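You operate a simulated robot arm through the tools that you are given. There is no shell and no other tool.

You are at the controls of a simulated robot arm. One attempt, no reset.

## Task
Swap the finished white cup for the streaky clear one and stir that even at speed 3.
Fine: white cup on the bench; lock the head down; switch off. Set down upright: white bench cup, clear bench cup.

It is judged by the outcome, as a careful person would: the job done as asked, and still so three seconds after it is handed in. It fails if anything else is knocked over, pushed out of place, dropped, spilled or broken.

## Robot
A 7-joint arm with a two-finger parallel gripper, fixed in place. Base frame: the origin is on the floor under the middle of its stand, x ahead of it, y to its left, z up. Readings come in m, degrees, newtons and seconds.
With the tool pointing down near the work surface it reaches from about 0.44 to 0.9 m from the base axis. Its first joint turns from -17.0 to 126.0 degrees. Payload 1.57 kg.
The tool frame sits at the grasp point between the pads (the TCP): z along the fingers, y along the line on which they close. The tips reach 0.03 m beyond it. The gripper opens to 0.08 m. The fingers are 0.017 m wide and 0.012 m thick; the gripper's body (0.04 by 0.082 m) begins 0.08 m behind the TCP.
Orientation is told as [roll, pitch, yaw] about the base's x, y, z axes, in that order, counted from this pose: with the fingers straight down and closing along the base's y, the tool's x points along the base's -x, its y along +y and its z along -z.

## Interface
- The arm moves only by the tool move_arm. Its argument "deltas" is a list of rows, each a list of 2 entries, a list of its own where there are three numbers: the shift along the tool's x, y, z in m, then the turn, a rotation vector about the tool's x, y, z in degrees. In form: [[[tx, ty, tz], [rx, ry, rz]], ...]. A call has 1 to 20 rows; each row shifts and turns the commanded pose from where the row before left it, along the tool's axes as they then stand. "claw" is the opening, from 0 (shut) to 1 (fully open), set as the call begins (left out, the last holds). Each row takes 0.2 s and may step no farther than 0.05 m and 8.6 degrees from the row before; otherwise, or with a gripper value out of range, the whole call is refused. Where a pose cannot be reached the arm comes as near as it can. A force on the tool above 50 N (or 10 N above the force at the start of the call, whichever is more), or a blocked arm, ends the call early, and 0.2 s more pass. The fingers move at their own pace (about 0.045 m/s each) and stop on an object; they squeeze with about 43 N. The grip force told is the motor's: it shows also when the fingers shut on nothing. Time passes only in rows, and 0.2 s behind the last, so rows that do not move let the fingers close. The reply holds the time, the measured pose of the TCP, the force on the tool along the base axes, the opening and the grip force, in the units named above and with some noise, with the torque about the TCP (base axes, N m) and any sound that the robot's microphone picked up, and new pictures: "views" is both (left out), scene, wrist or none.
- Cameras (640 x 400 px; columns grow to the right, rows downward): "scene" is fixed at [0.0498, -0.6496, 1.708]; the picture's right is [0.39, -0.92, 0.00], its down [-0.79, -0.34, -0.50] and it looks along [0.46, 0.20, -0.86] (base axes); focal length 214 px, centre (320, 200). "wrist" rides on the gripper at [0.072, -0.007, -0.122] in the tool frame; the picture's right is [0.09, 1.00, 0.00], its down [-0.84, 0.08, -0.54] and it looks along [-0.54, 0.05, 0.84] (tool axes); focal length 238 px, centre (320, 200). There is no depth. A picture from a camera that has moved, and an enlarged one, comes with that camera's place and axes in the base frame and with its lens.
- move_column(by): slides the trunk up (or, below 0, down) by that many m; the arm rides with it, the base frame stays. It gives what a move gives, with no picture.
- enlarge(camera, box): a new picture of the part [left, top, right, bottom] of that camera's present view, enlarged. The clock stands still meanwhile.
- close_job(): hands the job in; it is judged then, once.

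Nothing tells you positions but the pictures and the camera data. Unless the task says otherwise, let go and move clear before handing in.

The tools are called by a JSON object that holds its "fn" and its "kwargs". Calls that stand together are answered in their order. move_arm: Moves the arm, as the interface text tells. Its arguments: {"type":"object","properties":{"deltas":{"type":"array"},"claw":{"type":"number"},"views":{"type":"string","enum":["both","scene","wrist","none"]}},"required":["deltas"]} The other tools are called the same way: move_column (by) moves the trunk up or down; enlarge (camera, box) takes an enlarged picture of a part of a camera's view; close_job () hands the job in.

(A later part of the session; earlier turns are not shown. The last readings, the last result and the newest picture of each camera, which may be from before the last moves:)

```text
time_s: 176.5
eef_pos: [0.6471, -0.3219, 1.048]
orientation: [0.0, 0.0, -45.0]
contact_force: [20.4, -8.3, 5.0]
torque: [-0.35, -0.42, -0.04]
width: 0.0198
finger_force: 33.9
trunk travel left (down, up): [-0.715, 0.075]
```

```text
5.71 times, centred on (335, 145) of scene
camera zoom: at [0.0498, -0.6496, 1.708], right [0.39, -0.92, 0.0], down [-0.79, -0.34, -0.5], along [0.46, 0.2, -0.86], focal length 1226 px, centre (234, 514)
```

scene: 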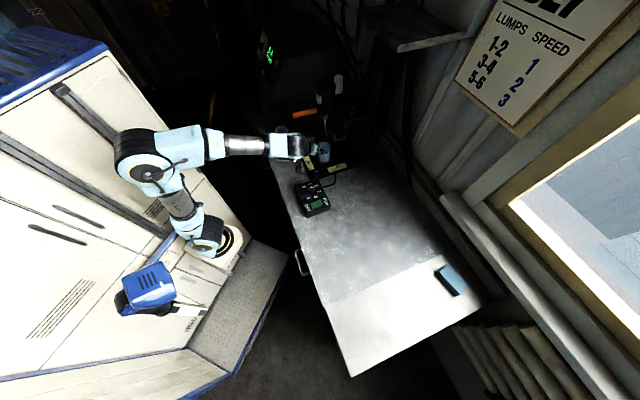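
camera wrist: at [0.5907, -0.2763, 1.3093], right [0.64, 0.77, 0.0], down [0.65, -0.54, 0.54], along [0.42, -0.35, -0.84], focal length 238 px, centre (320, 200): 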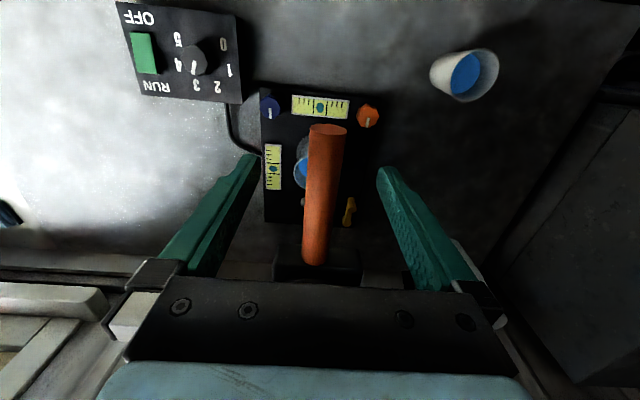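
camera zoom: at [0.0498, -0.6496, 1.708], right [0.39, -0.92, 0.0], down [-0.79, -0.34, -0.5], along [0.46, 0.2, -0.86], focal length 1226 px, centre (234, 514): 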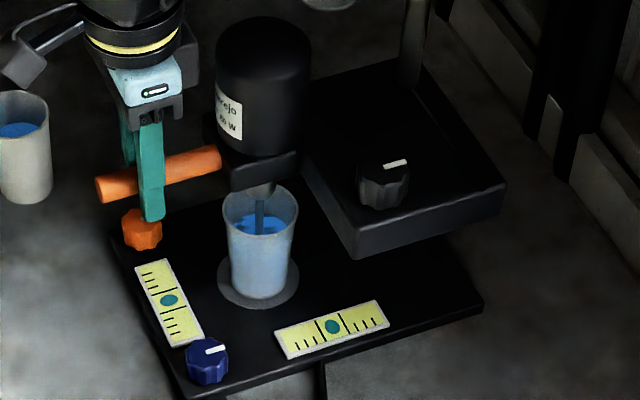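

{"fn": "move_arm", "kwargs": {"deltas": [[[0, 0, 0.002], [0, 0, 0]], [[0, 0, 0], [0, 0, 0]]], "views": "none"}}

{"fn": "move_arm", "kwargs": {"deltas": [[[0, 0, 0.002], [0, 0, 0]], [[0, 0, 0], [0, 0, 0]]], "views": "none"}}

{"fn": "move_arm", "kwargs": {"deltas": [[[0, 0, 0.002], [0, 0, 0]], [[0, 0, 0], [0, 0, 0]]], "views": "none"}}

```text
time_s: 177.1
eef_pos: [0.6478, -0.323, 1.047]
orientation: [0.0, 0.0, -45.0]
contact_force: [17.6, -8.6, 5.0]
torque: [-0.37, -0.45, -0.04]
width: 0.0196
finger_force: 33.4
trunk travel left (down, up): [-0.715, 0.075]
```

```text
time_s: 177.7
eef_pos: [0.6469, -0.3228, 1.0452]
orientation: [0.1, -0.1, -45.0]
contact_force: [9.5, -8.0, 16.5]
torque: [0.45, 0.46, 0.03]
width: 0.0198
finger_force: 33.1
trunk travel left (down, up): [-0.715, 0.075]
```

```text
time_s: 178.3
eef_pos: [0.647, -0.3229, 1.0433]
orientation: [0.1, -0.1, -44.9]
contact_force: [3.5, -7.1, 27.1]
torque: [-0.06, -0.03, 0.01]
width: 0.0198
finger_force: 33.7
trunk travel left (down, up): [-0.715, 0.075]
```

The head is at its bottom stop. I'll ease off, release the handle, and go to the black knob to lock it (clockwise back to where it began).

{"fn": "move_arm", "kwargs": {"deltas": [[[0, 0, -0.0025], [0, 0, 0]], [[0, 0, 0], [0, 0, 0]]], "views": "none"}}

{"fn": "move_arm", "kwargs": {"deltas": [[[0, 0, 0], [0, 0, 0]], [[0, 0, 0], [0, 0, 0]], [[0, 0, 0], [0, 0, 0]], [[0, 0, 0], [0, 0, 0]]], "claw": 1, "views": "none"}}

{"fn": "move_arm", "kwargs": {"deltas": [[[0, 0, -0.045], [0, 0, 0]], [[0, 0, -0.045], [0, 0, 0]], [[0, 0, -0.045], [0, 0, 0]], [[0, 0, -0.045], [0, 0, 0]], [[0, 0, -0.02], [0, 0, 0]], [[0, -0.033, 0], [0, 0, 0]], [[0, -0.033, 0], [0, 0, 0]], [[0, -0.033, 0], [0, 0, 0]], [[-0.036, 0, 0], [0, 0, 0]], [[-0.036, 0, 0], [0, 0, 0]], [[-0.036, 0, 0], [0, 0, 0]], [[-0.036, 0, 0], [0, 0, 0]], [[0, 0, 0], [0, 0, 0]]], "views": "both"}}

{"fn": "enlarge", "kwargs": {"camera": "wrist", "box": [250, 60, 390, 200]}}

```text
time_s: 178.9
eef_pos: [0.6468, -0.3225, 1.0443]
orientation: [0.0, 0.0, -44.9]
contact_force: [5.9, -10.4, 7.9]
torque: [-0.65, -0.66, 0.0]
width: 0.0195
finger_force: 34.1
trunk travel left (down, up): [-0.715, 0.075]
```

```text
time_s: 179.9
eef_pos: [0.6491, -0.3212, 1.0444]
orientation: [0.0, 0.1, -44.9]
contact_force: [-0.2, 0.3, 0.7]
torque: [-0.01, 0.0, -0.02]
width: 0.0799
finger_force: 0.1
trunk travel left (down, up): [-0.715, 0.075]
```

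```text
time_s: 182.7
eef_pos: [0.6812, -0.4969, 1.2467]
orientation: [0.1, 0.1, -45.1]
contact_force: [-0.3, -0.3, -0.6]
torque: [0.0, 0.02, -0.01]
width: 0.0799
finger_force: 0.1
trunk travel left (down, up): [-0.715, 0.075]
camera wrist: at [0.6251, -0.4488, 1.3705], right [0.64, 0.77, 0.0], down [0.65, -0.54, 0.54], along [0.42, -0.35, -0.84], focal length 238 px, centre (320, 200)
```

scene: 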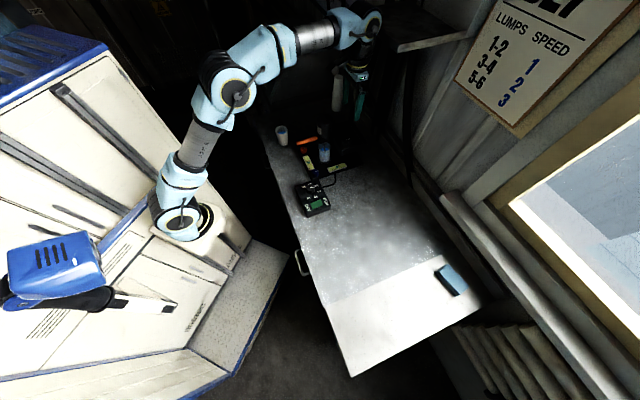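
wrist: 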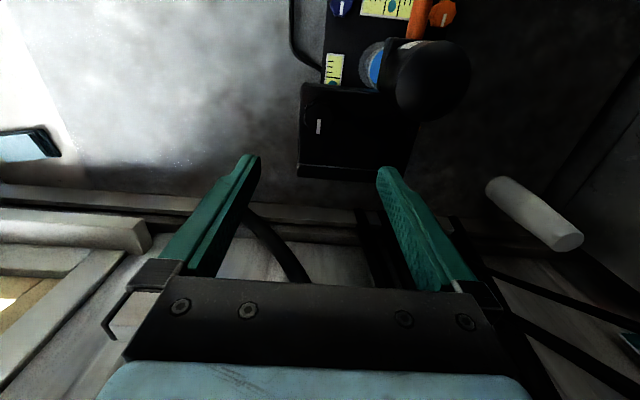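

```text
2.86 times, centred on (320, 130) of wrist
camera zoom: at [0.6251, -0.4488, 1.3705], right [0.64, 0.77, 0.0], down [0.65, -0.54, 0.54], along [0.42, -0.35, -0.84], focal length 681 px, centre (320, 400)
```

zoom: 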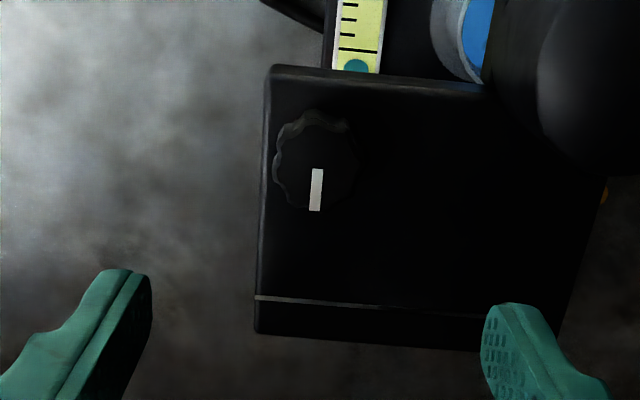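

The knob's pointer is at its unlocked end. I'll pre-rotate the gripper the other way up here, so I have a long clockwise turn available.

{"fn": "move_arm", "kwargs": {"deltas": [[[0.0025, -0.002, 0], [0, 0, -8.2]], [[0, 0, 0], [0, 0, -8.2]], [[0, 0, 0], [0, 0, -8.2]], [[0, 0, 0], [0, 0, -8.2]], [[0, 0, 0], [0, 0, -8.2]], [[0, 0, 0], [0, 0, -8.2]], [[0, 0, 0], [0, 0, -8.2]], [[0, 0, 0], [0, 0, -8.2]], [[0, 0, 0], [0, 0, -8.2]], [[0, 0, 0], [0, 0, -8.2]], [[0, 0, 0], [0, 0, -8.0]], [[0, 0, 0.04], [0, 0, 0]], [[0, 0, 0.04], [0, 0, 0]], [[0, 0, 0.04], [0, 0, 0]], [[0, 0, 0], [0, 0, 0]], [[0, 0, 0], [0, 0, 0]]], "views": "wrist"}}

{"fn": "enlarge", "kwargs": {"camera": "wrist", "box": [220, 90, 420, 230]}}

```text
time_s: 186.1
eef_pos: [0.6765, -0.4955, 1.1214]
orientation: [0.0, 0.0, 45.0]
contact_force: [-0.3, -0.3, 0.8]
torque: [-0.02, -0.02, 0.02]
width: 0.0801
finger_force: 0.0
trunk travel left (down, up): [-0.715, 0.075]
camera wrist: at [0.6284, -0.5502, 1.2446], right [-0.77, 0.64, 0.0], down [0.54, 0.65, 0.54], along [0.35, 0.42, -0.84], focal length 238 px, centre (320, 200)
```

wrist: 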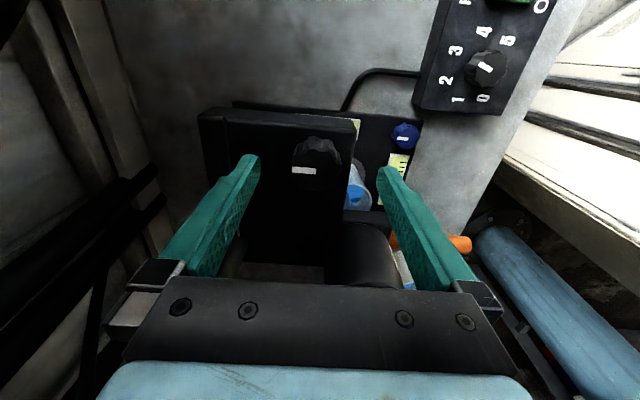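

```text
2.86 times, centred on (320, 160) of wrist
camera zoom: at [0.6284, -0.5502, 1.2446], right [-0.77, 0.64, 0.0], down [0.54, 0.65, 0.54], along [0.35, 0.42, -0.84], focal length 681 px, centre (320, 314)
```

zoom: 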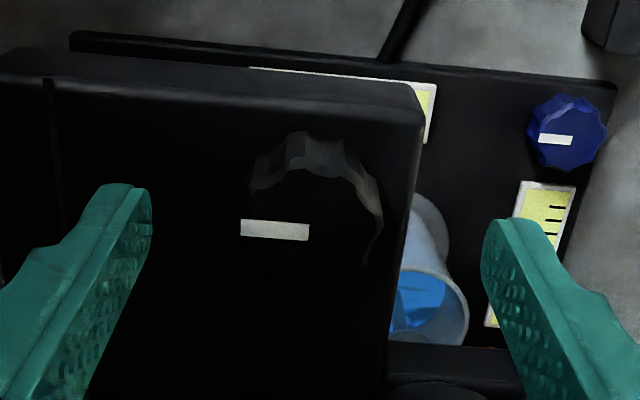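

{"fn": "move_arm", "kwargs": {"deltas": [[[-0.002, -0.002, 0], [0, 0, 0]], [[0, 0, 0.012], [0, 0, 0]], [[0, 0, 0.012], [0, 0, 0]], [[0, 0, 0], [0, 0, 0]]], "views": "wrist"}}

{"fn": "enlarge", "kwargs": {"camera": "wrist", "box": [220, 90, 420, 230]}}

```text
time_s: 187.1
eef_pos: [0.6785, -0.4959, 1.0989]
orientation: [0.0, 0.1, 44.9]
contact_force: [0.1, 0.2, -0.5]
torque: [0.01, 0.0, -0.03]
width: 0.0802
finger_force: 0.1
trunk travel left (down, up): [-0.715, 0.075]
camera wrist: at [0.6318, -0.5497, 1.2231], right [-0.77, 0.64, 0.0], down [0.54, 0.65, 0.54], along [0.35, 0.42, -0.84], focal length 238 px, centre (320, 200)
```

wrist: 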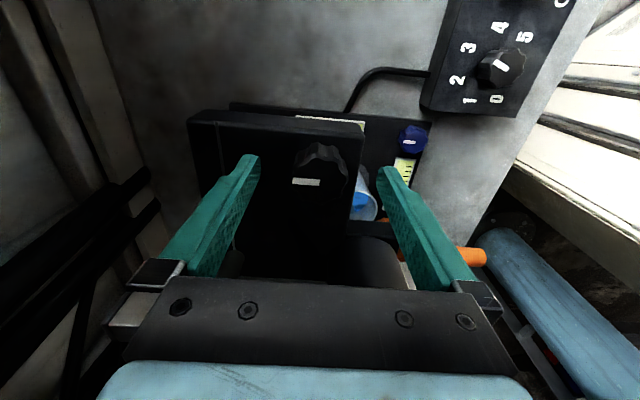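

```text
2.86 times, centred on (320, 160) of wrist
camera zoom: at [0.6318, -0.5497, 1.2231], right [-0.77, 0.64, 0.0], down [0.54, 0.65, 0.54], along [0.35, 0.42, -0.84], focal length 681 px, centre (320, 314)
```

zoom: 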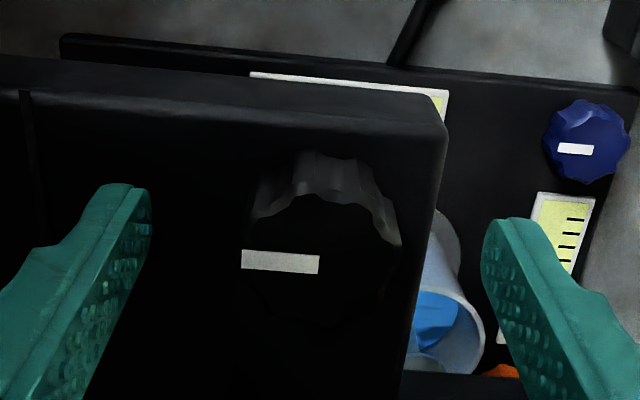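

Centred. Closing and turning clockwise.

{"fn": "move_arm", "kwargs": {"deltas": [[[0, 0, 0.002], [0, 0, 0]], [[0, 0, 0], [0, 0, 0]], [[0, 0, 0], [0, 0, 0]], [[0, 0, 0], [0, 0, 0]]], "claw": 0, "views": "none"}}

{"fn": "move_arm", "kwargs": {"deltas": [[[0, 0, 0], [0, 0, 8]], [[0, 0, 0], [0, 0, 8]], [[0, 0, 0], [0, 0, 8]], [[0, 0, 0], [0, 0, 8]], [[0, 0, 0], [0, 0, 8]], [[0, 0, 0], [0, 0, 0]]], "views": "none"}}

```text
time_s: 188.1
eef_pos: [0.6788, -0.4953, 1.0967]
orientation: [0.0, 0.1, 45.0]
contact_force: [-0.7, 0.5, -0.4]
torque: [0.09, -0.03, -0.02]
width: 0.0341
finger_force: 24.1
trunk travel left (down, up): [-0.715, 0.075]
```

```text
time_s: 189.5
eef_pos: [0.6782, -0.494, 1.0992]
orientation: [-0.1, 0.0, 5.0]
contact_force: [1.6, -11.4, -0.7]
torque: [-0.36, 1.14, -0.01]
width: 0.0341
finger_force: 41.9
trunk travel left (down, up): [-0.715, 0.075]
```

{"fn": "move_arm", "kwargs": {"deltas": [[[0, -0.001, 0], [0, 0, 8]], [[0, 0, 0], [0, 0, 8]], [[0, 0, 0], [0, 0, 8]], [[0, 0, 0], [0, 0, 8]], [[0, 0, 0], [0, 0, 8]], [[0, 0, 0], [0, 0, 8]], [[0, 0, 0], [0, 0, 0]]], "views": "none"}}

{"fn": "move_arm", "kwargs": {"deltas": [[[0, 0, 0], [0, 0, 8]], [[0, 0, 0], [0, 0, 8]], [[0, 0, 0], [0, 0, 8]], [[0, 0, 0], [0, 0, 8]], [[0, 0, 0], [0, 0, 8]], [[0, 0, 0], [0, 0, 7]], [[0, 0, 0], [0, 0, 0]]], "views": "wrist"}}

{"fn": "enlarge", "kwargs": {"camera": "wrist", "box": [220, 90, 420, 230]}}

{"fn": "enlarge", "kwargs": {"camera": "scene", "box": [310, 110, 370, 170]}}

```text
time_s: 191.1
eef_pos: [0.6778, -0.4953, 1.0989]
orientation: [0.0, -0.1, -43.1]
contact_force: [-9.4, -5.9, -5.0]
torque: [-0.74, -0.34, -0.01]
width: 0.0341
finger_force: 42.1
trunk travel left (down, up): [-0.715, 0.075]
```

```text
time_s: 192.7
eef_pos: [0.6791, -0.4946, 1.1001]
orientation: [0.0, 0.0, -90.1]
contact_force: [-12.2, -6.1, -0.5]
torque: [0.67, 0.6, -0.01]
width: 0.034
finger_force: 41.4
trunk travel left (down, up): [-0.715, 0.075]
camera wrist: at [0.672, -0.4223, 1.2229], right [1.0, 0.09, 0.0], down [0.08, -0.84, 0.54], along [0.05, -0.54, -0.84], focal length 238 px, centre (320, 200)
```

wrist: 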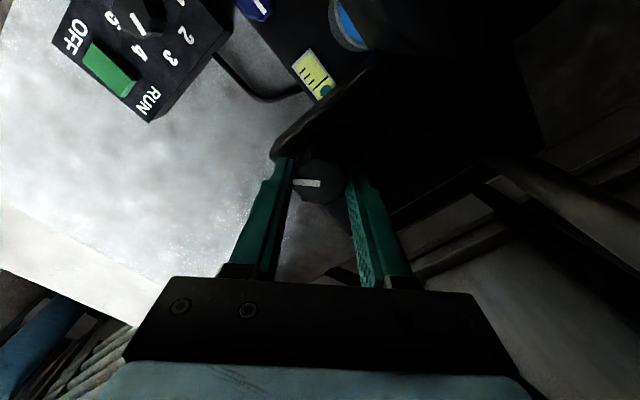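

```text
2.86 times, centred on (320, 160) of wrist
camera zoom: at [0.672, -0.4223, 1.2229], right [1.0, 0.09, 0.0], down [0.08, -0.84, 0.54], along [0.05, -0.54, -0.84], focal length 681 px, centre (320, 314)
```

zoom: 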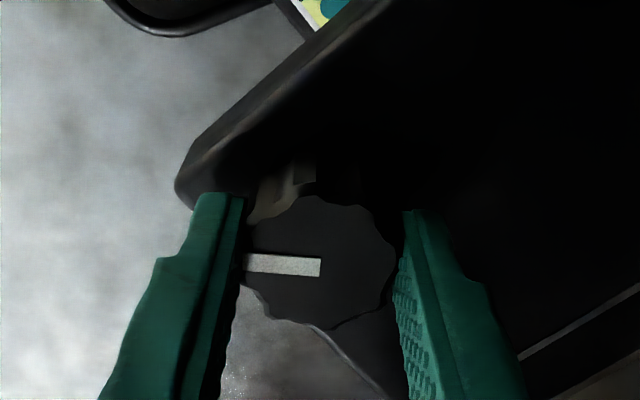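

```text
6.67 times, centred on (340, 140) of scene
camera zoom: at [0.0498, -0.6496, 1.708], right [0.39, -0.92, 0.0], down [-0.79, -0.34, -0.5], along [0.46, 0.2, -0.86], focal length 1430 px, centre (187, 600)
```

zoom: 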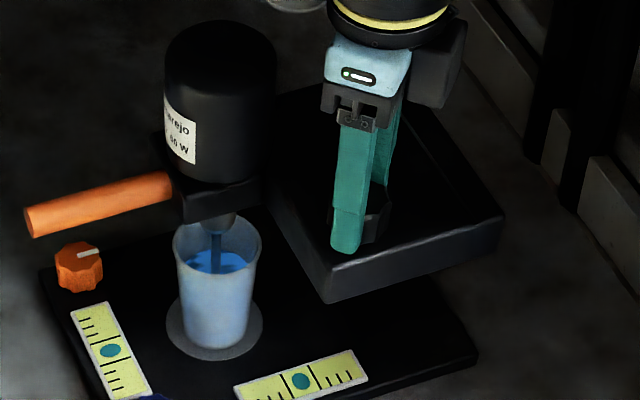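

135° done, with the pointer now 45° short of its original position. I'll re-grip and finish the turn.

{"fn": "move_arm", "kwargs": {"deltas": [[[0, 0, 0], [0, 0, 0]], [[0, 0, 0], [0, 0, 0]], [[0, 0, 0], [0, 0, 0]], [[0, 0, 0], [0, 0, -8]], [[0, 0, 0], [0, 0, -8]], [[0, 0, 0], [0, 0, -8]], [[0, 0, 0], [0, 0, -8]], [[0, 0, 0], [0, 0, -8]], [[0, 0, 0], [0, 0, -8]], [[0, 0, 0], [0, 0, 0]]], "claw": 1, "views": "wrist"}}

{"fn": "enlarge", "kwargs": {"camera": "wrist", "box": [220, 90, 420, 230]}}

```text
time_s: 194.9
eef_pos: [0.6787, -0.4935, 1.0993]
orientation: [0.0, 0.0, -41.9]
contact_force: [-0.3, -0.5, 0.2]
torque: [-0.02, 0.0, 0.0]
width: 0.0798
finger_force: 0.1
trunk travel left (down, up): [-0.715, 0.075]
camera wrist: at [0.6211, -0.4502, 1.2226], right [0.6, 0.8, 0.0], down [0.67, -0.5, 0.54], along [0.44, -0.32, -0.84], focal length 238 px, centre (320, 200)
```

wrist: 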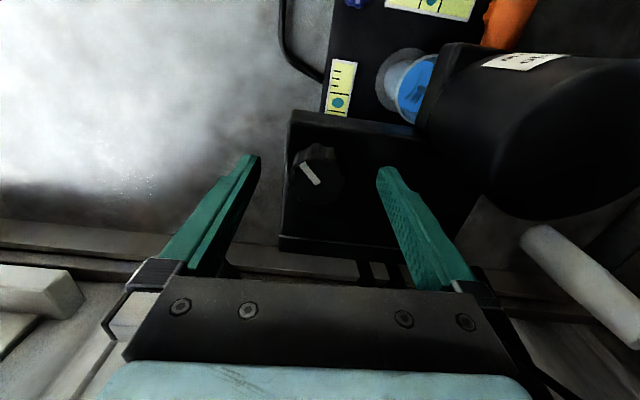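

```text
2.86 times, centred on (320, 160) of wrist
camera zoom: at [0.6211, -0.4502, 1.2226], right [0.6, 0.8, 0.0], down [0.67, -0.5, 0.54], along [0.44, -0.32, -0.84], focal length 681 px, centre (320, 314)
```

zoom: 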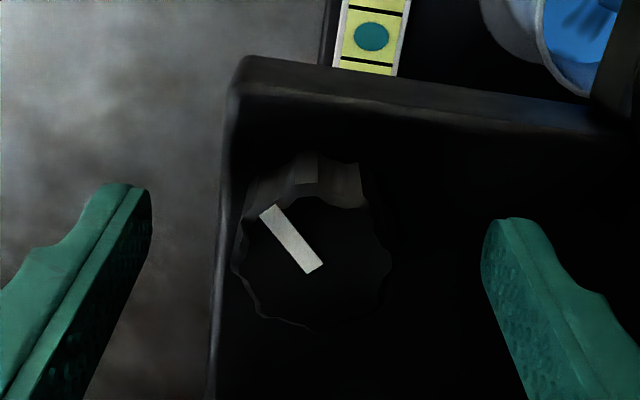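

{"fn": "move_arm", "kwargs": {"deltas": [[[-0.0005, -0.0022, 0.002], [0, 0, 0]], [[0, 0, 0], [0, 0, 0]]], "views": "none"}}

{"fn": "move_arm", "kwargs": {"deltas": [[[0, 0, 0], [0, 0, 0]], [[0, 0, 0], [0, 0, 0]], [[0, 0, 0], [0, 0, 0]], [[0, 0, 0], [0, 0, 0]]], "claw": 0, "views": "none"}}

{"fn": "move_arm", "kwargs": {"deltas": [[[0, 0, 0], [0, 0, 8]], [[0, 0, 0], [0, 0, 8]], [[0, 0, 0], [0, 0, 8]], [[0, 0, 0], [0, 0, 8]], [[0, 0, 0], [0, 0, 8]], [[0, 0, 0], [0, 0, 6]], [[0, 0, 0], [0, 0, 0]]], "views": "wrist"}}

{"fn": "enlarge", "kwargs": {"camera": "wrist", "box": [220, 90, 420, 230]}}

```text
time_s: 195.5
eef_pos: [0.6786, -0.4964, 1.0978]
orientation: [-0.1, 0.0, -42.1]
contact_force: [0.5, -0.2, 0.9]
torque: [0.0, 0.01, -0.01]
width: 0.0799
finger_force: 0.0
trunk travel left (down, up): [-0.715, 0.075]
```

```text
time_s: 196.5
eef_pos: [0.6784, -0.4953, 1.0958]
orientation: [0.1, 0.0, -41.9]
contact_force: [4.4, 4.3, -0.7]
torque: [-0.04, 0.05, 0.02]
width: 0.0355
finger_force: 25.5
trunk travel left (down, up): [-0.715, 0.075]
```

```text
time_s: 198.1
eef_pos: [0.679, -0.4958, 1.0981]
orientation: [0.0, 0.0, -88.1]
contact_force: [3.5, 10.1, -5.7]
torque: [0.88, -0.58, 0.19]
width: 0.035
finger_force: 42.3
trunk travel left (down, up): [-0.715, 0.075]
camera wrist: at [0.6694, -0.4235, 1.2209], right [0.99, 0.13, 0.0], down [0.11, -0.83, 0.54], along [0.07, -0.54, -0.84], focal length 238 px, centre (320, 200)
```

wrist: 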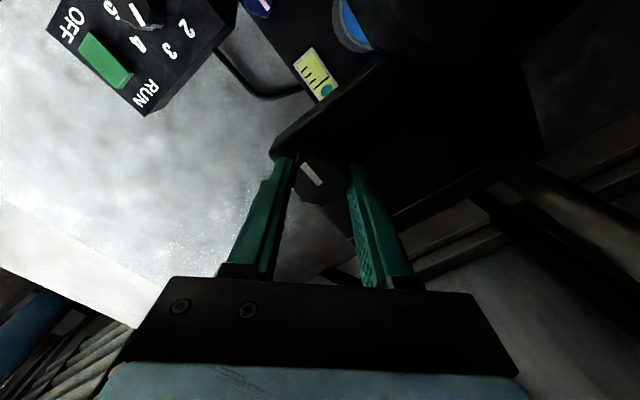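

```text
2.86 times, centred on (320, 160) of wrist
camera zoom: at [0.6694, -0.4235, 1.2209], right [0.99, 0.13, 0.0], down [0.11, -0.83, 0.54], along [0.07, -0.54, -0.84], focal length 681 px, centre (320, 314)
```

zoom: 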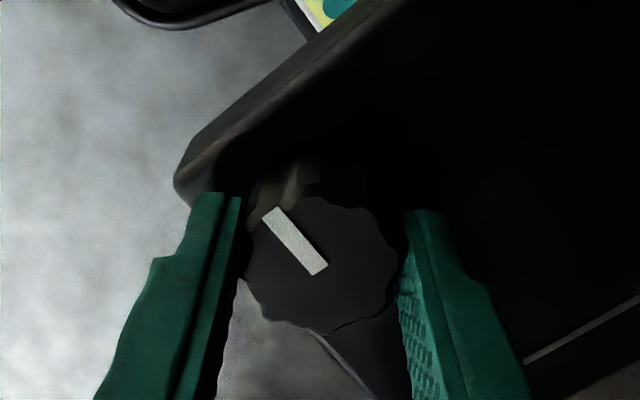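

The pointer is back at its original locked position, with a little torque at the stop. I'll verify the lock with a tiny 2 mm upward pull here.

{"fn": "move_arm", "kwargs": {"deltas": [[[0, 0, -0.002], [0, 0, 0]], [[0, 0, 0], [0, 0, 0]]], "views": "none"}}

{"fn": "move_arm", "kwargs": {"deltas": [[[0, 0, 0.002], [0, 0, 0]], [[0, 0, 0], [0, 0, 0]]], "views": "none"}}

```text
time_s: 198.7
eef_pos: [0.6791, -0.496, 1.099]
orientation: [0.0, 0.1, -87.9]
contact_force: [0.9, 10.5, -16.0]
torque: [-0.01, -0.48, 0.0]
width: 0.0351
finger_force: 42.3
trunk travel left (down, up): [-0.715, 0.075]
```

```text
time_s: 199.3
eef_pos: [0.6782, -0.496, 1.0993]
orientation: [0.0, -0.1, -88.1]
contact_force: [5.6, 6.1, -0.1]
torque: [1.07, 0.62, -0.01]
width: 0.0352
finger_force: 42.3
trunk travel left (down, up): [-0.715, 0.075]
```

Locked: the pull builds force with no lift. Now I'll release and move above the rocker switch's RUN side, gripper closed for pressing.

{"fn": "move_arm", "kwargs": {"deltas": [[[0, 0, 0], [0, 0, 0]], [[0, 0, 0], [0, 0, 0]], [[0, 0, 0], [0, 0, 0]], [[0, 0, -0.04], [0, 0, 0]], [[0, 0, -0.04], [0, 0, 0]], [[0, 0, -0.04], [0, 0, 0]], [[0, 0, -0.03], [0, 0, 0]], [[0, 0, 0], [0, 0, -8.5]], [[0, 0, 0], [0, 0, -8.5]], [[0, 0, 0], [0, 0, -8.5]], [[0, 0, 0], [0, 0, -8.5]], [[0, 0, 0], [0, 0, -8.5]], [[0, 0, 0], [0, 0, 0]]], "claw": 1, "views": "none"}}

{"fn": "move_arm", "kwargs": {"deltas": [[[0.034, -0.03, 0], [0, 0, 0]], [[0.034, -0.03, 0], [0, 0, 0]], [[0.034, -0.03, 0], [0, 0, 0]], [[0.034, -0.03, 0], [0, 0, 0]], [[0.034, -0.03, 0], [0, 0, 0]], [[0, 0, 0], [0, 0, 0]]], "claw": 0, "views": "both"}}

{"fn": "enlarge", "kwargs": {"camera": "wrist", "box": [220, 60, 420, 200]}}

{"fn": "enlarge", "kwargs": {"camera": "scene", "box": [305, 120, 365, 190]}}

```text
time_s: 202.1
eef_pos: [0.6775, -0.4966, 1.2471]
orientation: [0.0, 0.0, -45.4]
contact_force: [-0.5, -0.3, 0.0]
torque: [-0.01, 0.01, 0.02]
width: 0.08
finger_force: 0.0
trunk travel left (down, up): [-0.715, 0.075]
```

```text
time_s: 203.5
eef_pos: [0.4488, -0.4807, 1.2444]
orientation: [0.0, -0.1, -45.5]
contact_force: [0.8, 0.3, 0.7]
torque: [0.03, -0.04, -0.02]
width: 0.0
finger_force: 21.1
trunk travel left (down, up): [-0.715, 0.075]
camera wrist: at [0.3926, -0.4332, 1.3689], right [0.65, 0.76, 0.0], down [0.64, -0.54, 0.54], along [0.41, -0.35, -0.84], focal length 238 px, centre (320, 200)
```

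scene: 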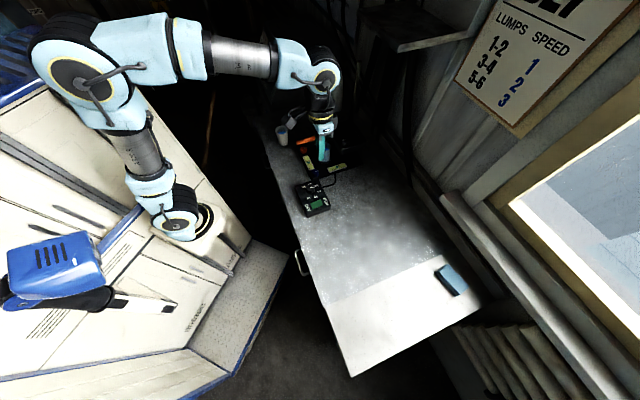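
wrist: 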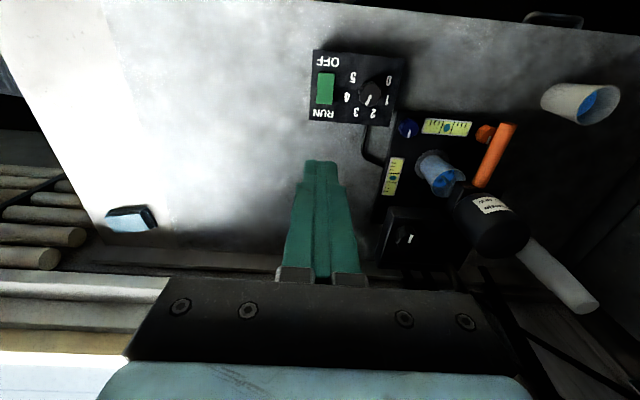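

```text
2.86 times, centred on (320, 130) of wrist
camera zoom: at [0.3926, -0.4332, 1.3689], right [0.65, 0.76, 0.0], down [0.64, -0.54, 0.54], along [0.41, -0.35, -0.84], focal length 681 px, centre (320, 400)
```

zoom: 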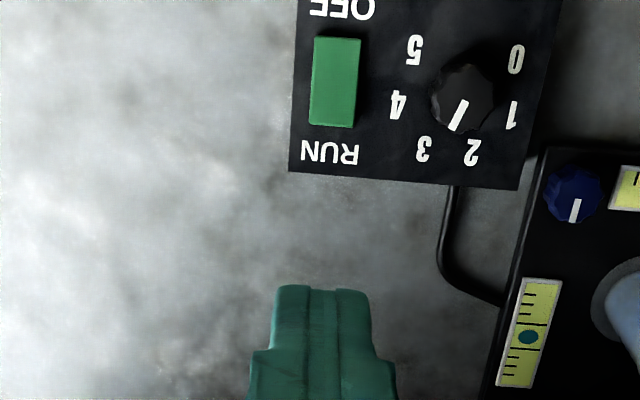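

```text
5.71 times, centred on (335, 155) of scene
camera zoom: at [0.0498, -0.6496, 1.708], right [0.39, -0.92, 0.0], down [-0.79, -0.34, -0.5], along [0.46, 0.2, -0.86], focal length 1226 px, centre (234, 457)
```

zoom: 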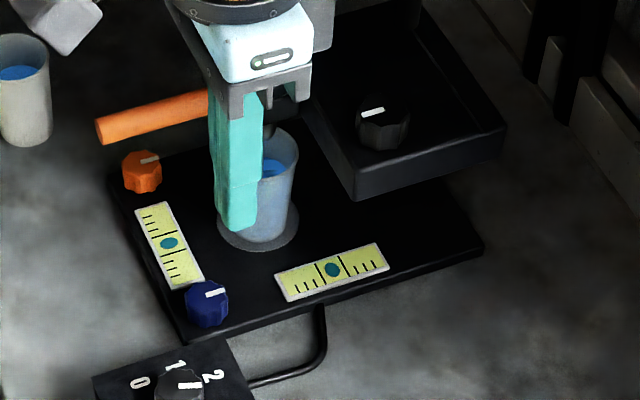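

I want a closer look at the dial to make sure it still reads 3 before running.

{"fn": "enlarge", "kwargs": {"camera": "wrist", "box": [310, 45, 410, 130]}}

{"fn": "enlarge", "kwargs": {"camera": "scene", "box": [302, 180, 322, 200]}}

```text
4.71 times, centred on (360, 88) of wrist
camera zoom: at [0.3926, -0.4332, 1.3689], right [0.65, 0.76, 0.0], down [0.64, -0.54, 0.54], along [0.41, -0.35, -0.84], focal length 1122 px, centre (132, 729)
```

zoom: 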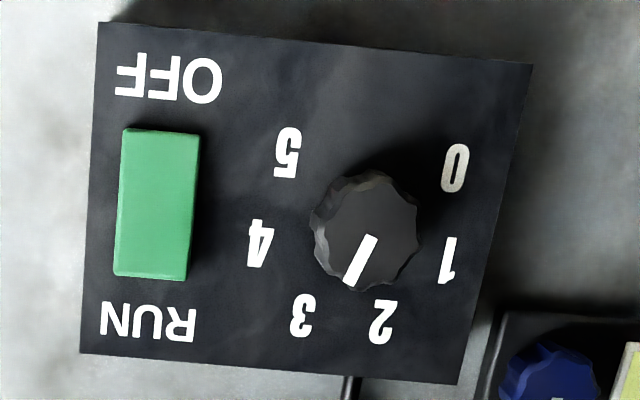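

```text
16.00 times, centred on (312, 190) of scene
camera zoom: at [0.0498, -0.6496, 1.708], right [0.39, -0.92, 0.0], down [-0.79, -0.34, -0.5], along [0.46, 0.2, -0.86], focal length 3432 px, centre (448, 360)
```

zoom: 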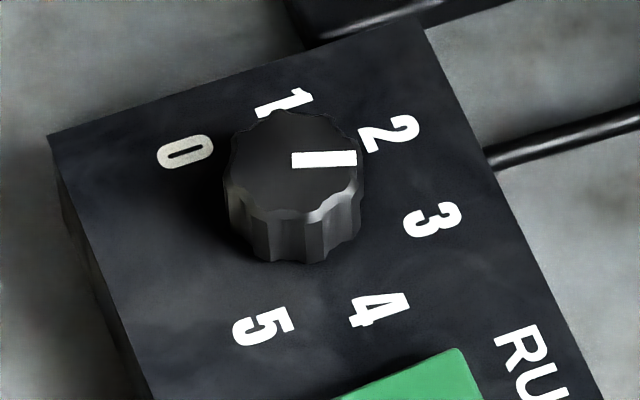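

The dial is slightly (about 6°) past 3 toward 2. I'll nudge it clockwise a touch so it sits squarely on 3 before running.

{"fn": "move_arm", "kwargs": {"deltas": [[[0.0055, 0.041, 0], [0, 0, 0]], [[0.0055, 0.041, 0], [0, 0, 0]], [[0, 0, 0], [0, 0, 0]]], "claw": 1, "views": "none"}}

{"fn": "move_column", "kwargs": {"by": -0.2}}

{"fn": "move_arm", "kwargs": {"deltas": [[[0, 0, 0.03], [0, 0, 0]], [[0, 0, 0.025], [0, 0, 0]], [[0, 0, 0], [0, 0, 0]], [[0, 0, 0], [0, 0, 0]]], "views": "wrist"}}

{"fn": "enlarge", "kwargs": {"camera": "wrist", "box": [220, 90, 420, 230]}}

```text
time_s: 204.3
eef_pos: [0.5, -0.4153, 1.2437]
orientation: [0.0, 0.0, -45.5]
contact_force: [0.9, -0.3, -0.8]
torque: [-0.02, 0.0, 0.02]
width: 0.068
finger_force: 0.1
trunk travel left (down, up): [-0.715, 0.075]
```

```text
time_s: 206.5
eef_pos: [0.4997, -0.4143, 1.0439]
orientation: [0.0, 0.0, -45.5]
contact_force: [1.2, 0.3, 0.4]
torque: [-0.01, -0.04, 0.0]
width: 0.0797
finger_force: 0.1
trunk travel left (down, up): [-0.515, 0.275]
```

```text
time_s: 207.5
eef_pos: [0.4984, -0.4156, 0.9899]
orientation: [0.0, -0.1, -45.5]
contact_force: [-0.2, -0.1, 0.1]
torque: [0.0, -0.01, -0.02]
width: 0.08
finger_force: 0.2
trunk travel left (down, up): [-0.515, 0.275]
camera wrist: at [0.4422, -0.3679, 1.1129], right [0.65, 0.76, 0.0], down [0.64, -0.54, 0.54], along [0.41, -0.35, -0.84], focal length 238 px, centre (320, 200)
```

wrist: 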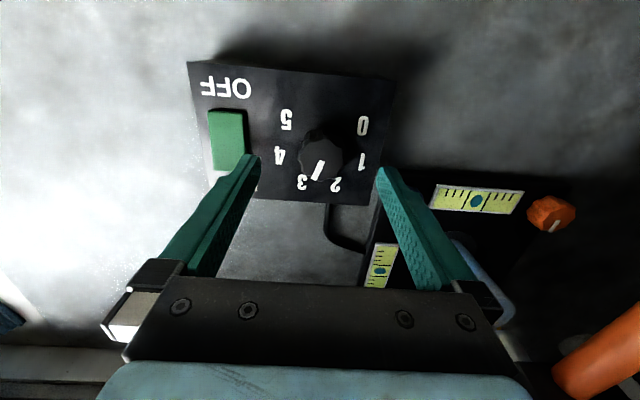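

```text
2.86 times, centred on (320, 160) of wrist
camera zoom: at [0.4422, -0.3679, 1.1129], right [0.65, 0.76, 0.0], down [0.64, -0.54, 0.54], along [0.41, -0.35, -0.84], focal length 681 px, centre (320, 314)
```

zoom: 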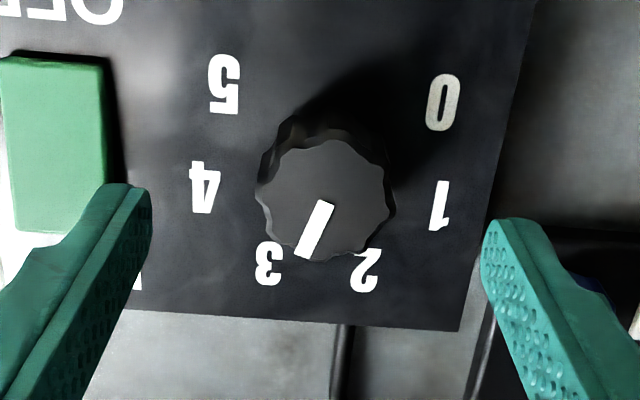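

Back-projecting the labels gives a clean 50°-per-step circle, and the pointer is about 7° past 3. I'll grip the knob, see where it sits, and rotate clockwise by that much.

{"fn": "move_arm", "kwargs": {"deltas": [[[0, 0.001, 0.016], [0, 0, 0]], [[0, 0, 0.016], [0, 0, 0]], [[0, 0, 0], [0, 0, 0]]], "views": "none"}}

{"fn": "move_arm", "kwargs": {"deltas": [[[0, 0, 0], [0, 0, 0]], [[0, 0, 0], [0, 0, 0]], [[0, 0, 0], [0, 0, 0]], [[0, 0, 0], [0, 0, 0]]], "claw": 0, "views": "wrist"}}

{"fn": "enlarge", "kwargs": {"camera": "wrist", "box": [220, 90, 420, 230]}}

```text
time_s: 208.3
eef_pos: [0.4987, -0.4144, 0.9572]
orientation: [0.0, -0.1, -45.5]
contact_force: [0.1, 0.3, -0.3]
torque: [-0.01, -0.01, -0.03]
width: 0.0802
finger_force: 0.2
trunk travel left (down, up): [-0.515, 0.275]
```

```text
time_s: 209.3
eef_pos: [0.4991, -0.4147, 0.9565]
orientation: [-0.1, 0.1, -45.5]
contact_force: [0.5, 0.3, -0.7]
torque: [-0.02, -0.06, 0.01]
width: 0.0342
finger_force: 24.4
trunk travel left (down, up): [-0.515, 0.275]
camera wrist: at [0.4434, -0.3667, 1.0797], right [0.65, 0.76, 0.0], down [0.64, -0.54, 0.54], along [0.41, -0.35, -0.84], focal length 238 px, centre (320, 200)
```

wrist: 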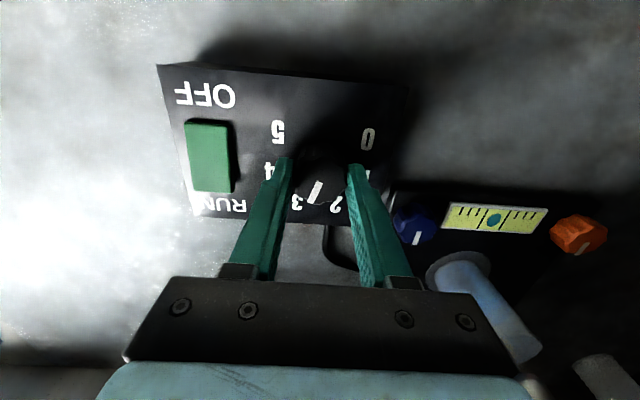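

```text
2.86 times, centred on (320, 160) of wrist
camera zoom: at [0.4434, -0.3667, 1.0797], right [0.65, 0.76, 0.0], down [0.64, -0.54, 0.54], along [0.41, -0.35, -0.84], focal length 681 px, centre (320, 314)
```

zoom: 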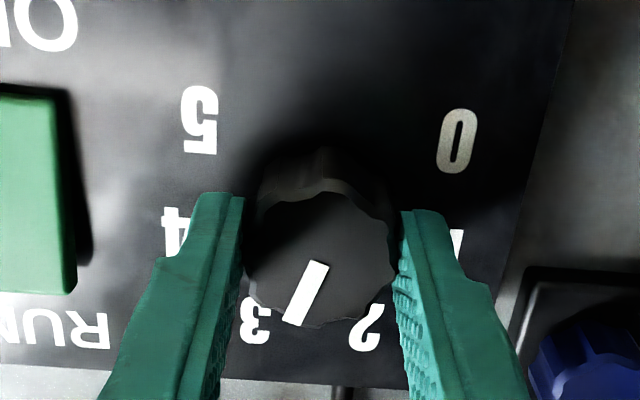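

{"fn": "move_arm", "kwargs": {"deltas": [[[0, 0, 0], [0, 0, 7.5]], [[0, 0, 0], [0, 0, 0]]], "views": "none"}}

{"fn": "move_arm", "kwargs": {"deltas": [[[0, 0, 0], [0, 0, 0]], [[0, 0, 0], [0, 0, 0]], [[0, 0, 0], [0, 0, 0]], [[0, 0, -0.035], [0, 0, 0]], [[0, 0, 0], [0, 0, 0]], [[0, 0, 0], [0, 0, 0]]], "claw": 1, "views": "wrist"}}

{"fn": "enlarge", "kwargs": {"camera": "wrist", "box": [220, 90, 420, 230]}}

```text
time_s: 209.9
eef_pos: [0.4984, -0.4133, 0.9572]
orientation: [-0.1, 0.1, -53.1]
contact_force: [-7.5, 2.9, -2.8]
torque: [-0.93, -0.47, 0.02]
width: 0.0339
finger_force: 42.0
trunk travel left (down, up): [-0.515, 0.275]
```

```text
time_s: 211.3
eef_pos: [0.4995, -0.4151, 0.9901]
orientation: [0.0, 0.0, -52.9]
contact_force: [-0.4, 0.5, 0.0]
torque: [-0.01, 0.01, 0.02]
width: 0.0795
finger_force: 0.1
trunk travel left (down, up): [-0.515, 0.275]
camera wrist: at [0.4506, -0.3606, 1.1138], right [0.74, 0.67, 0.0], down [0.57, -0.62, 0.54], along [0.36, -0.4, -0.84], focal length 238 px, centre (320, 200)
```

wrist: 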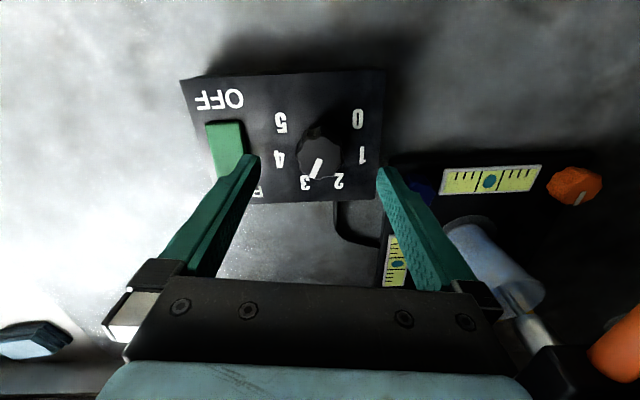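

```text
2.86 times, centred on (320, 160) of wrist
camera zoom: at [0.4506, -0.3606, 1.1138], right [0.74, 0.67, 0.0], down [0.57, -0.62, 0.54], along [0.36, -0.4, -0.84], focal length 681 px, centre (320, 314)
```

zoom: 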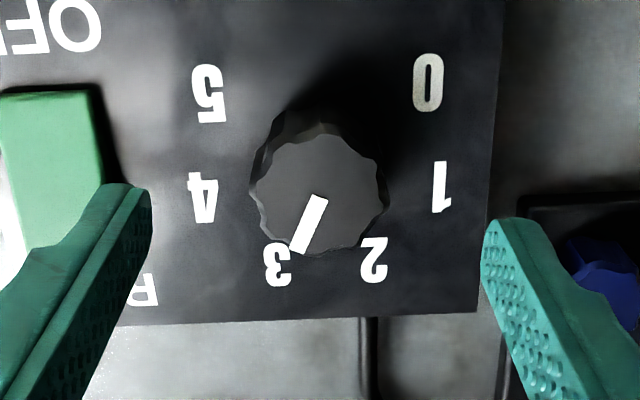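

The pointer is now on 3 (within 2°). Next I'll close the gripper, move above the RUN half of the rocker near (0.456, -0.478), and look.

{"fn": "move_arm", "kwargs": {"deltas": [[[0, 0, -0.045], [0, 0, -7.9]], [[0, 0, -0.02], [0, 0, 0]], [[-0.0068, -0.038, 0], [0, 0, 0]], [[-0.0068, -0.0377, 0], [0, 0, 0]], [[0, 0, 0], [0, 0, 0]], [[0, 0, 0], [0, 0, 0]]], "claw": 0, "views": "wrist"}}

{"fn": "enlarge", "kwargs": {"camera": "wrist", "box": [220, 60, 420, 200]}}

```text
time_s: 212.7
eef_pos: [0.4564, -0.4744, 1.0571]
orientation: [0.1, 0.0, -45.1]
contact_force: [-0.4, -0.3, 0.8]
torque: [0.04, 0.0, 0.02]
width: 0.0
finger_force: 21.5
trunk travel left (down, up): [-0.515, 0.275]
camera wrist: at [0.4005, -0.4288, 1.18], right [0.64, 0.77, 0.0], down [0.65, -0.54, 0.54], along [0.42, -0.35, -0.84], focal length 238 px, centre (320, 200)
```

wrist: 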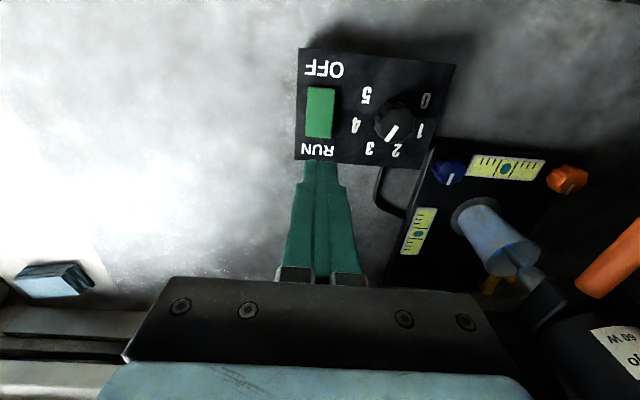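

```text
2.86 times, centred on (320, 130) of wrist
camera zoom: at [0.4005, -0.4288, 1.18], right [0.64, 0.77, 0.0], down [0.65, -0.54, 0.54], along [0.42, -0.35, -0.84], focal length 681 px, centre (320, 400)
```

zoom: 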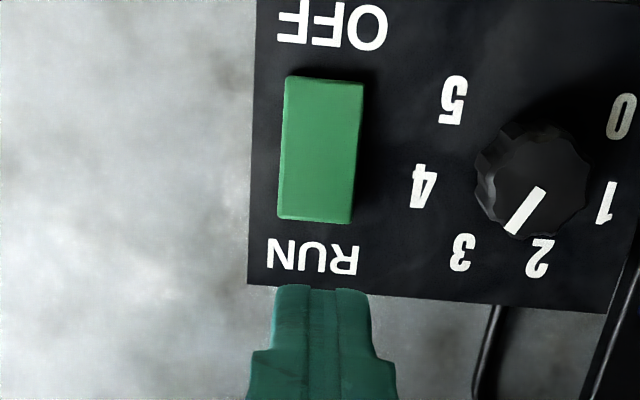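

The tool axis lands on the RUN half of the rocker. Descending and pressing in small steps with force checks.

{"fn": "move_arm", "kwargs": {"deltas": [[[0, 0, 0.04], [0, 0, 0]], [[0, 0, 0.04], [0, 0, 0]], [[0, 0, 0.01], [0, 0, 0]], [[0, 0, 0], [0, 0, 0]]], "views": "wrist"}}

{"fn": "enlarge", "kwargs": {"camera": "wrist", "box": [220, 90, 420, 230]}}

{"fn": "enlarge", "kwargs": {"camera": "scene", "box": [290, 170, 340, 220]}}

```text
time_s: 213.7
eef_pos: [0.4567, -0.4771, 0.9671]
orientation: [0.0, 0.1, -45.0]
contact_force: [-1.0, 0.2, 0.7]
torque: [0.02, 0.0, 0.0]
width: 0.0001
finger_force: 21.1
trunk travel left (down, up): [-0.515, 0.275]
camera wrist: at [0.3997, -0.4309, 1.0899], right [0.64, 0.77, 0.0], down [0.65, -0.54, 0.54], along [0.42, -0.35, -0.84], focal length 238 px, centre (320, 200)
```

wrist: 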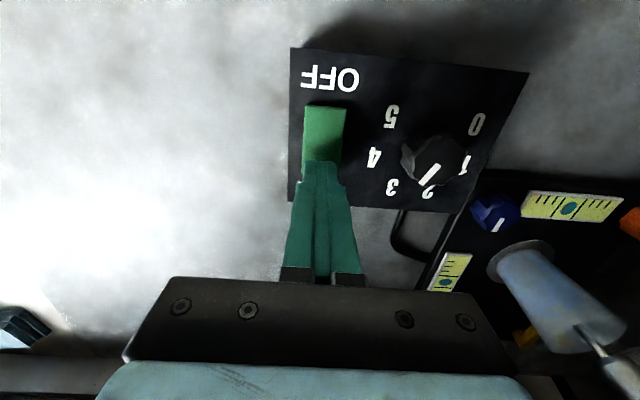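

```text
2.86 times, centred on (320, 160) of wrist
camera zoom: at [0.3997, -0.4309, 1.0899], right [0.64, 0.77, 0.0], down [0.65, -0.54, 0.54], along [0.42, -0.35, -0.84], focal length 681 px, centre (320, 314)
```

zoom: 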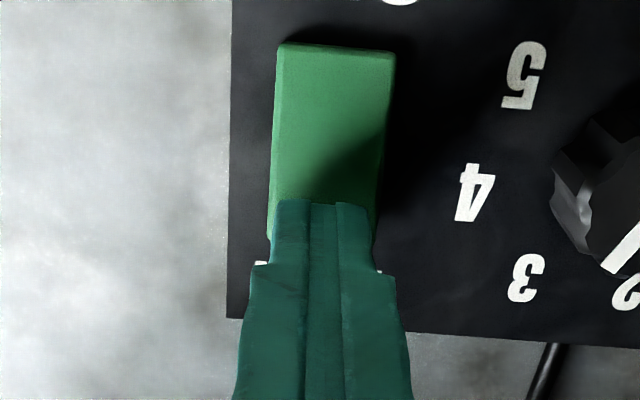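

```text
8.00 times, centred on (315, 195) of scene
camera zoom: at [0.0498, -0.6496, 1.708], right [0.39, -0.92, 0.0], down [-0.79, -0.34, -0.5], along [0.46, 0.2, -0.86], focal length 1716 px, centre (360, 240)
```

zoom: 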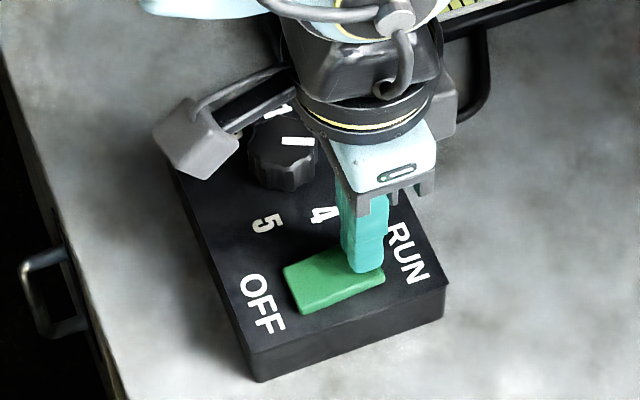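

{"fn": "move_arm", "kwargs": {"deltas": [[[0, 0, 0.004], [0, 0, 0]], [[0, 0, 0], [0, 0, 0]]], "views": "none"}}

{"fn": "move_arm", "kwargs": {"deltas": [[[0, 0, 0.003], [0, 0, 0]], [[0, 0, 0], [0, 0, 0]]], "views": "none"}}

{"fn": "move_arm", "kwargs": {"deltas": [[[0, 0, 0.003], [0, 0, 0]], [[0, 0, 0], [0, 0, 0]]], "views": "none"}}

```text
time_s: 214.3
eef_pos: [0.4569, -0.4784, 0.9638]
orientation: [-0.1, -0.1, -45.2]
contact_force: [-0.5, -0.1, 0.7]
torque: [-0.01, -0.01, 0.04]
width: 0.0001
finger_force: 21.5
trunk travel left (down, up): [-0.515, 0.275]
```

```text
time_s: 214.9
eef_pos: [0.4552, -0.4782, 0.9598]
orientation: [-0.1, 0.0, -45.1]
contact_force: [-1.0, 0.7, 0.3]
torque: [0.02, -0.01, 0.0]
width: 0.0
finger_force: 21.4
trunk travel left (down, up): [-0.515, 0.275]
```

```text
time_s: 215.5
eef_pos: [0.4538, -0.4777, 0.96]
orientation: [0.0, -0.3, -45.0]
contact_force: [1.1, -5.4, 15.6]
torque: [-0.09, 0.06, 0.05]
width: 0.0001
finger_force: 21.3
trunk travel left (down, up): [-0.515, 0.275]
```

{"fn": "move_arm", "kwargs": {"deltas": [[[0, 0, 0.001], [0, 0, 0]], [[0, 0, 0], [0, 0, 0]]], "views": "both"}}

{"fn": "enlarge", "kwargs": {"camera": "scene", "box": [290, 170, 340, 220]}}

{"fn": "enlarge", "kwargs": {"camera": "wrist", "box": [220, 90, 420, 230]}}

```text
time_s: 216.1
eef_pos: [0.4566, -0.4777, 0.9598]
orientation: [0.0, -0.3, -45.1]
contact_force: [3.7, -11.2, 33.6]
torque: [-0.1, 0.07, 0.19]
width: 0.0002
finger_force: 21.2
trunk travel left (down, up): [-0.515, 0.275]
camera wrist: at [0.3994, -0.4305, 1.0818], right [0.64, 0.77, 0.0], down [0.64, -0.54, 0.55], along [0.42, -0.35, -0.84], focal length 238 px, centre (320, 200)
```

scene: 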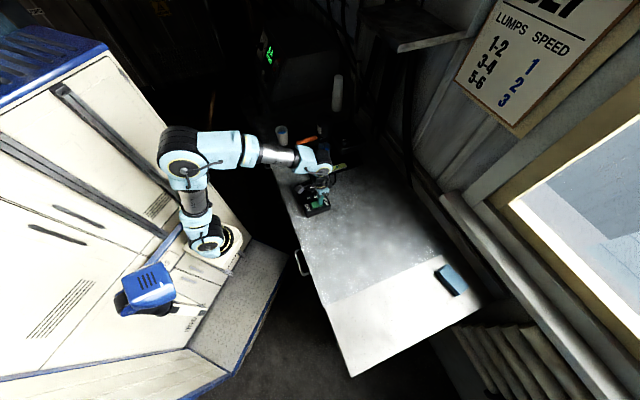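
wrist: 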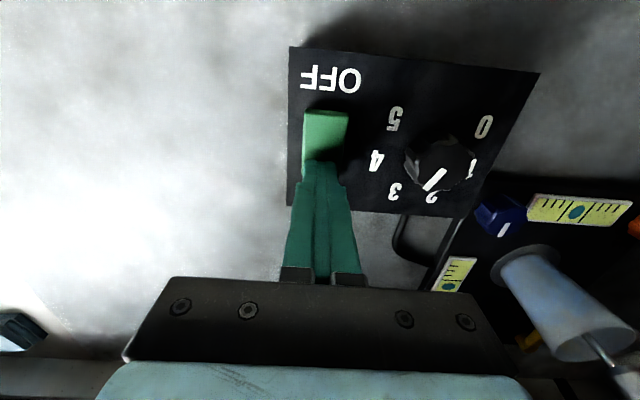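

```text
8.00 times, centred on (315, 195) of scene
camera zoom: at [0.0498, -0.6496, 1.708], right [0.39, -0.92, 0.0], down [-0.79, -0.34, -0.5], along [0.46, 0.2, -0.86], focal length 1716 px, centre (360, 240)
```

zoom: 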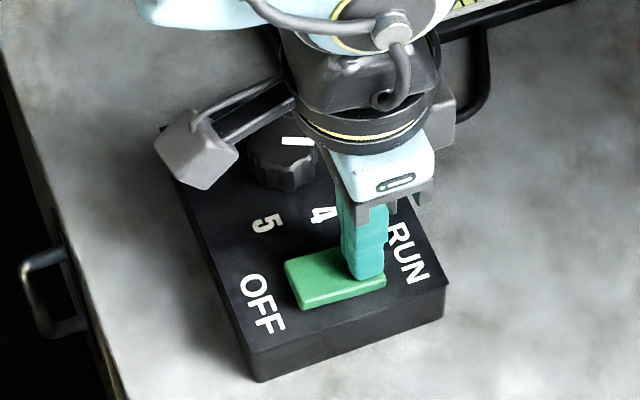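

```text
2.86 times, centred on (320, 160) of wrist
camera zoom: at [0.3994, -0.4305, 1.0818], right [0.64, 0.77, 0.0], down [0.64, -0.54, 0.55], along [0.42, -0.35, -0.84], focal length 681 px, centre (320, 314)
```

zoom: 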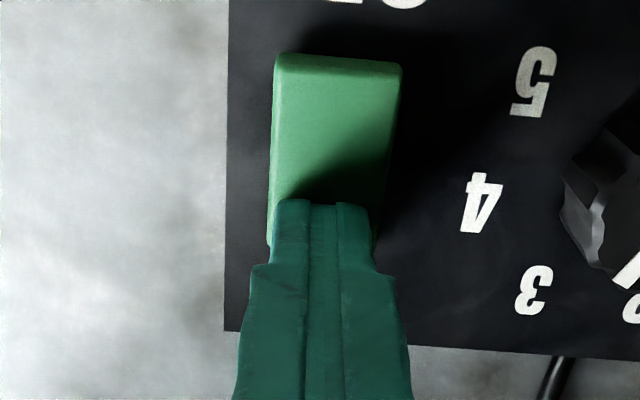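

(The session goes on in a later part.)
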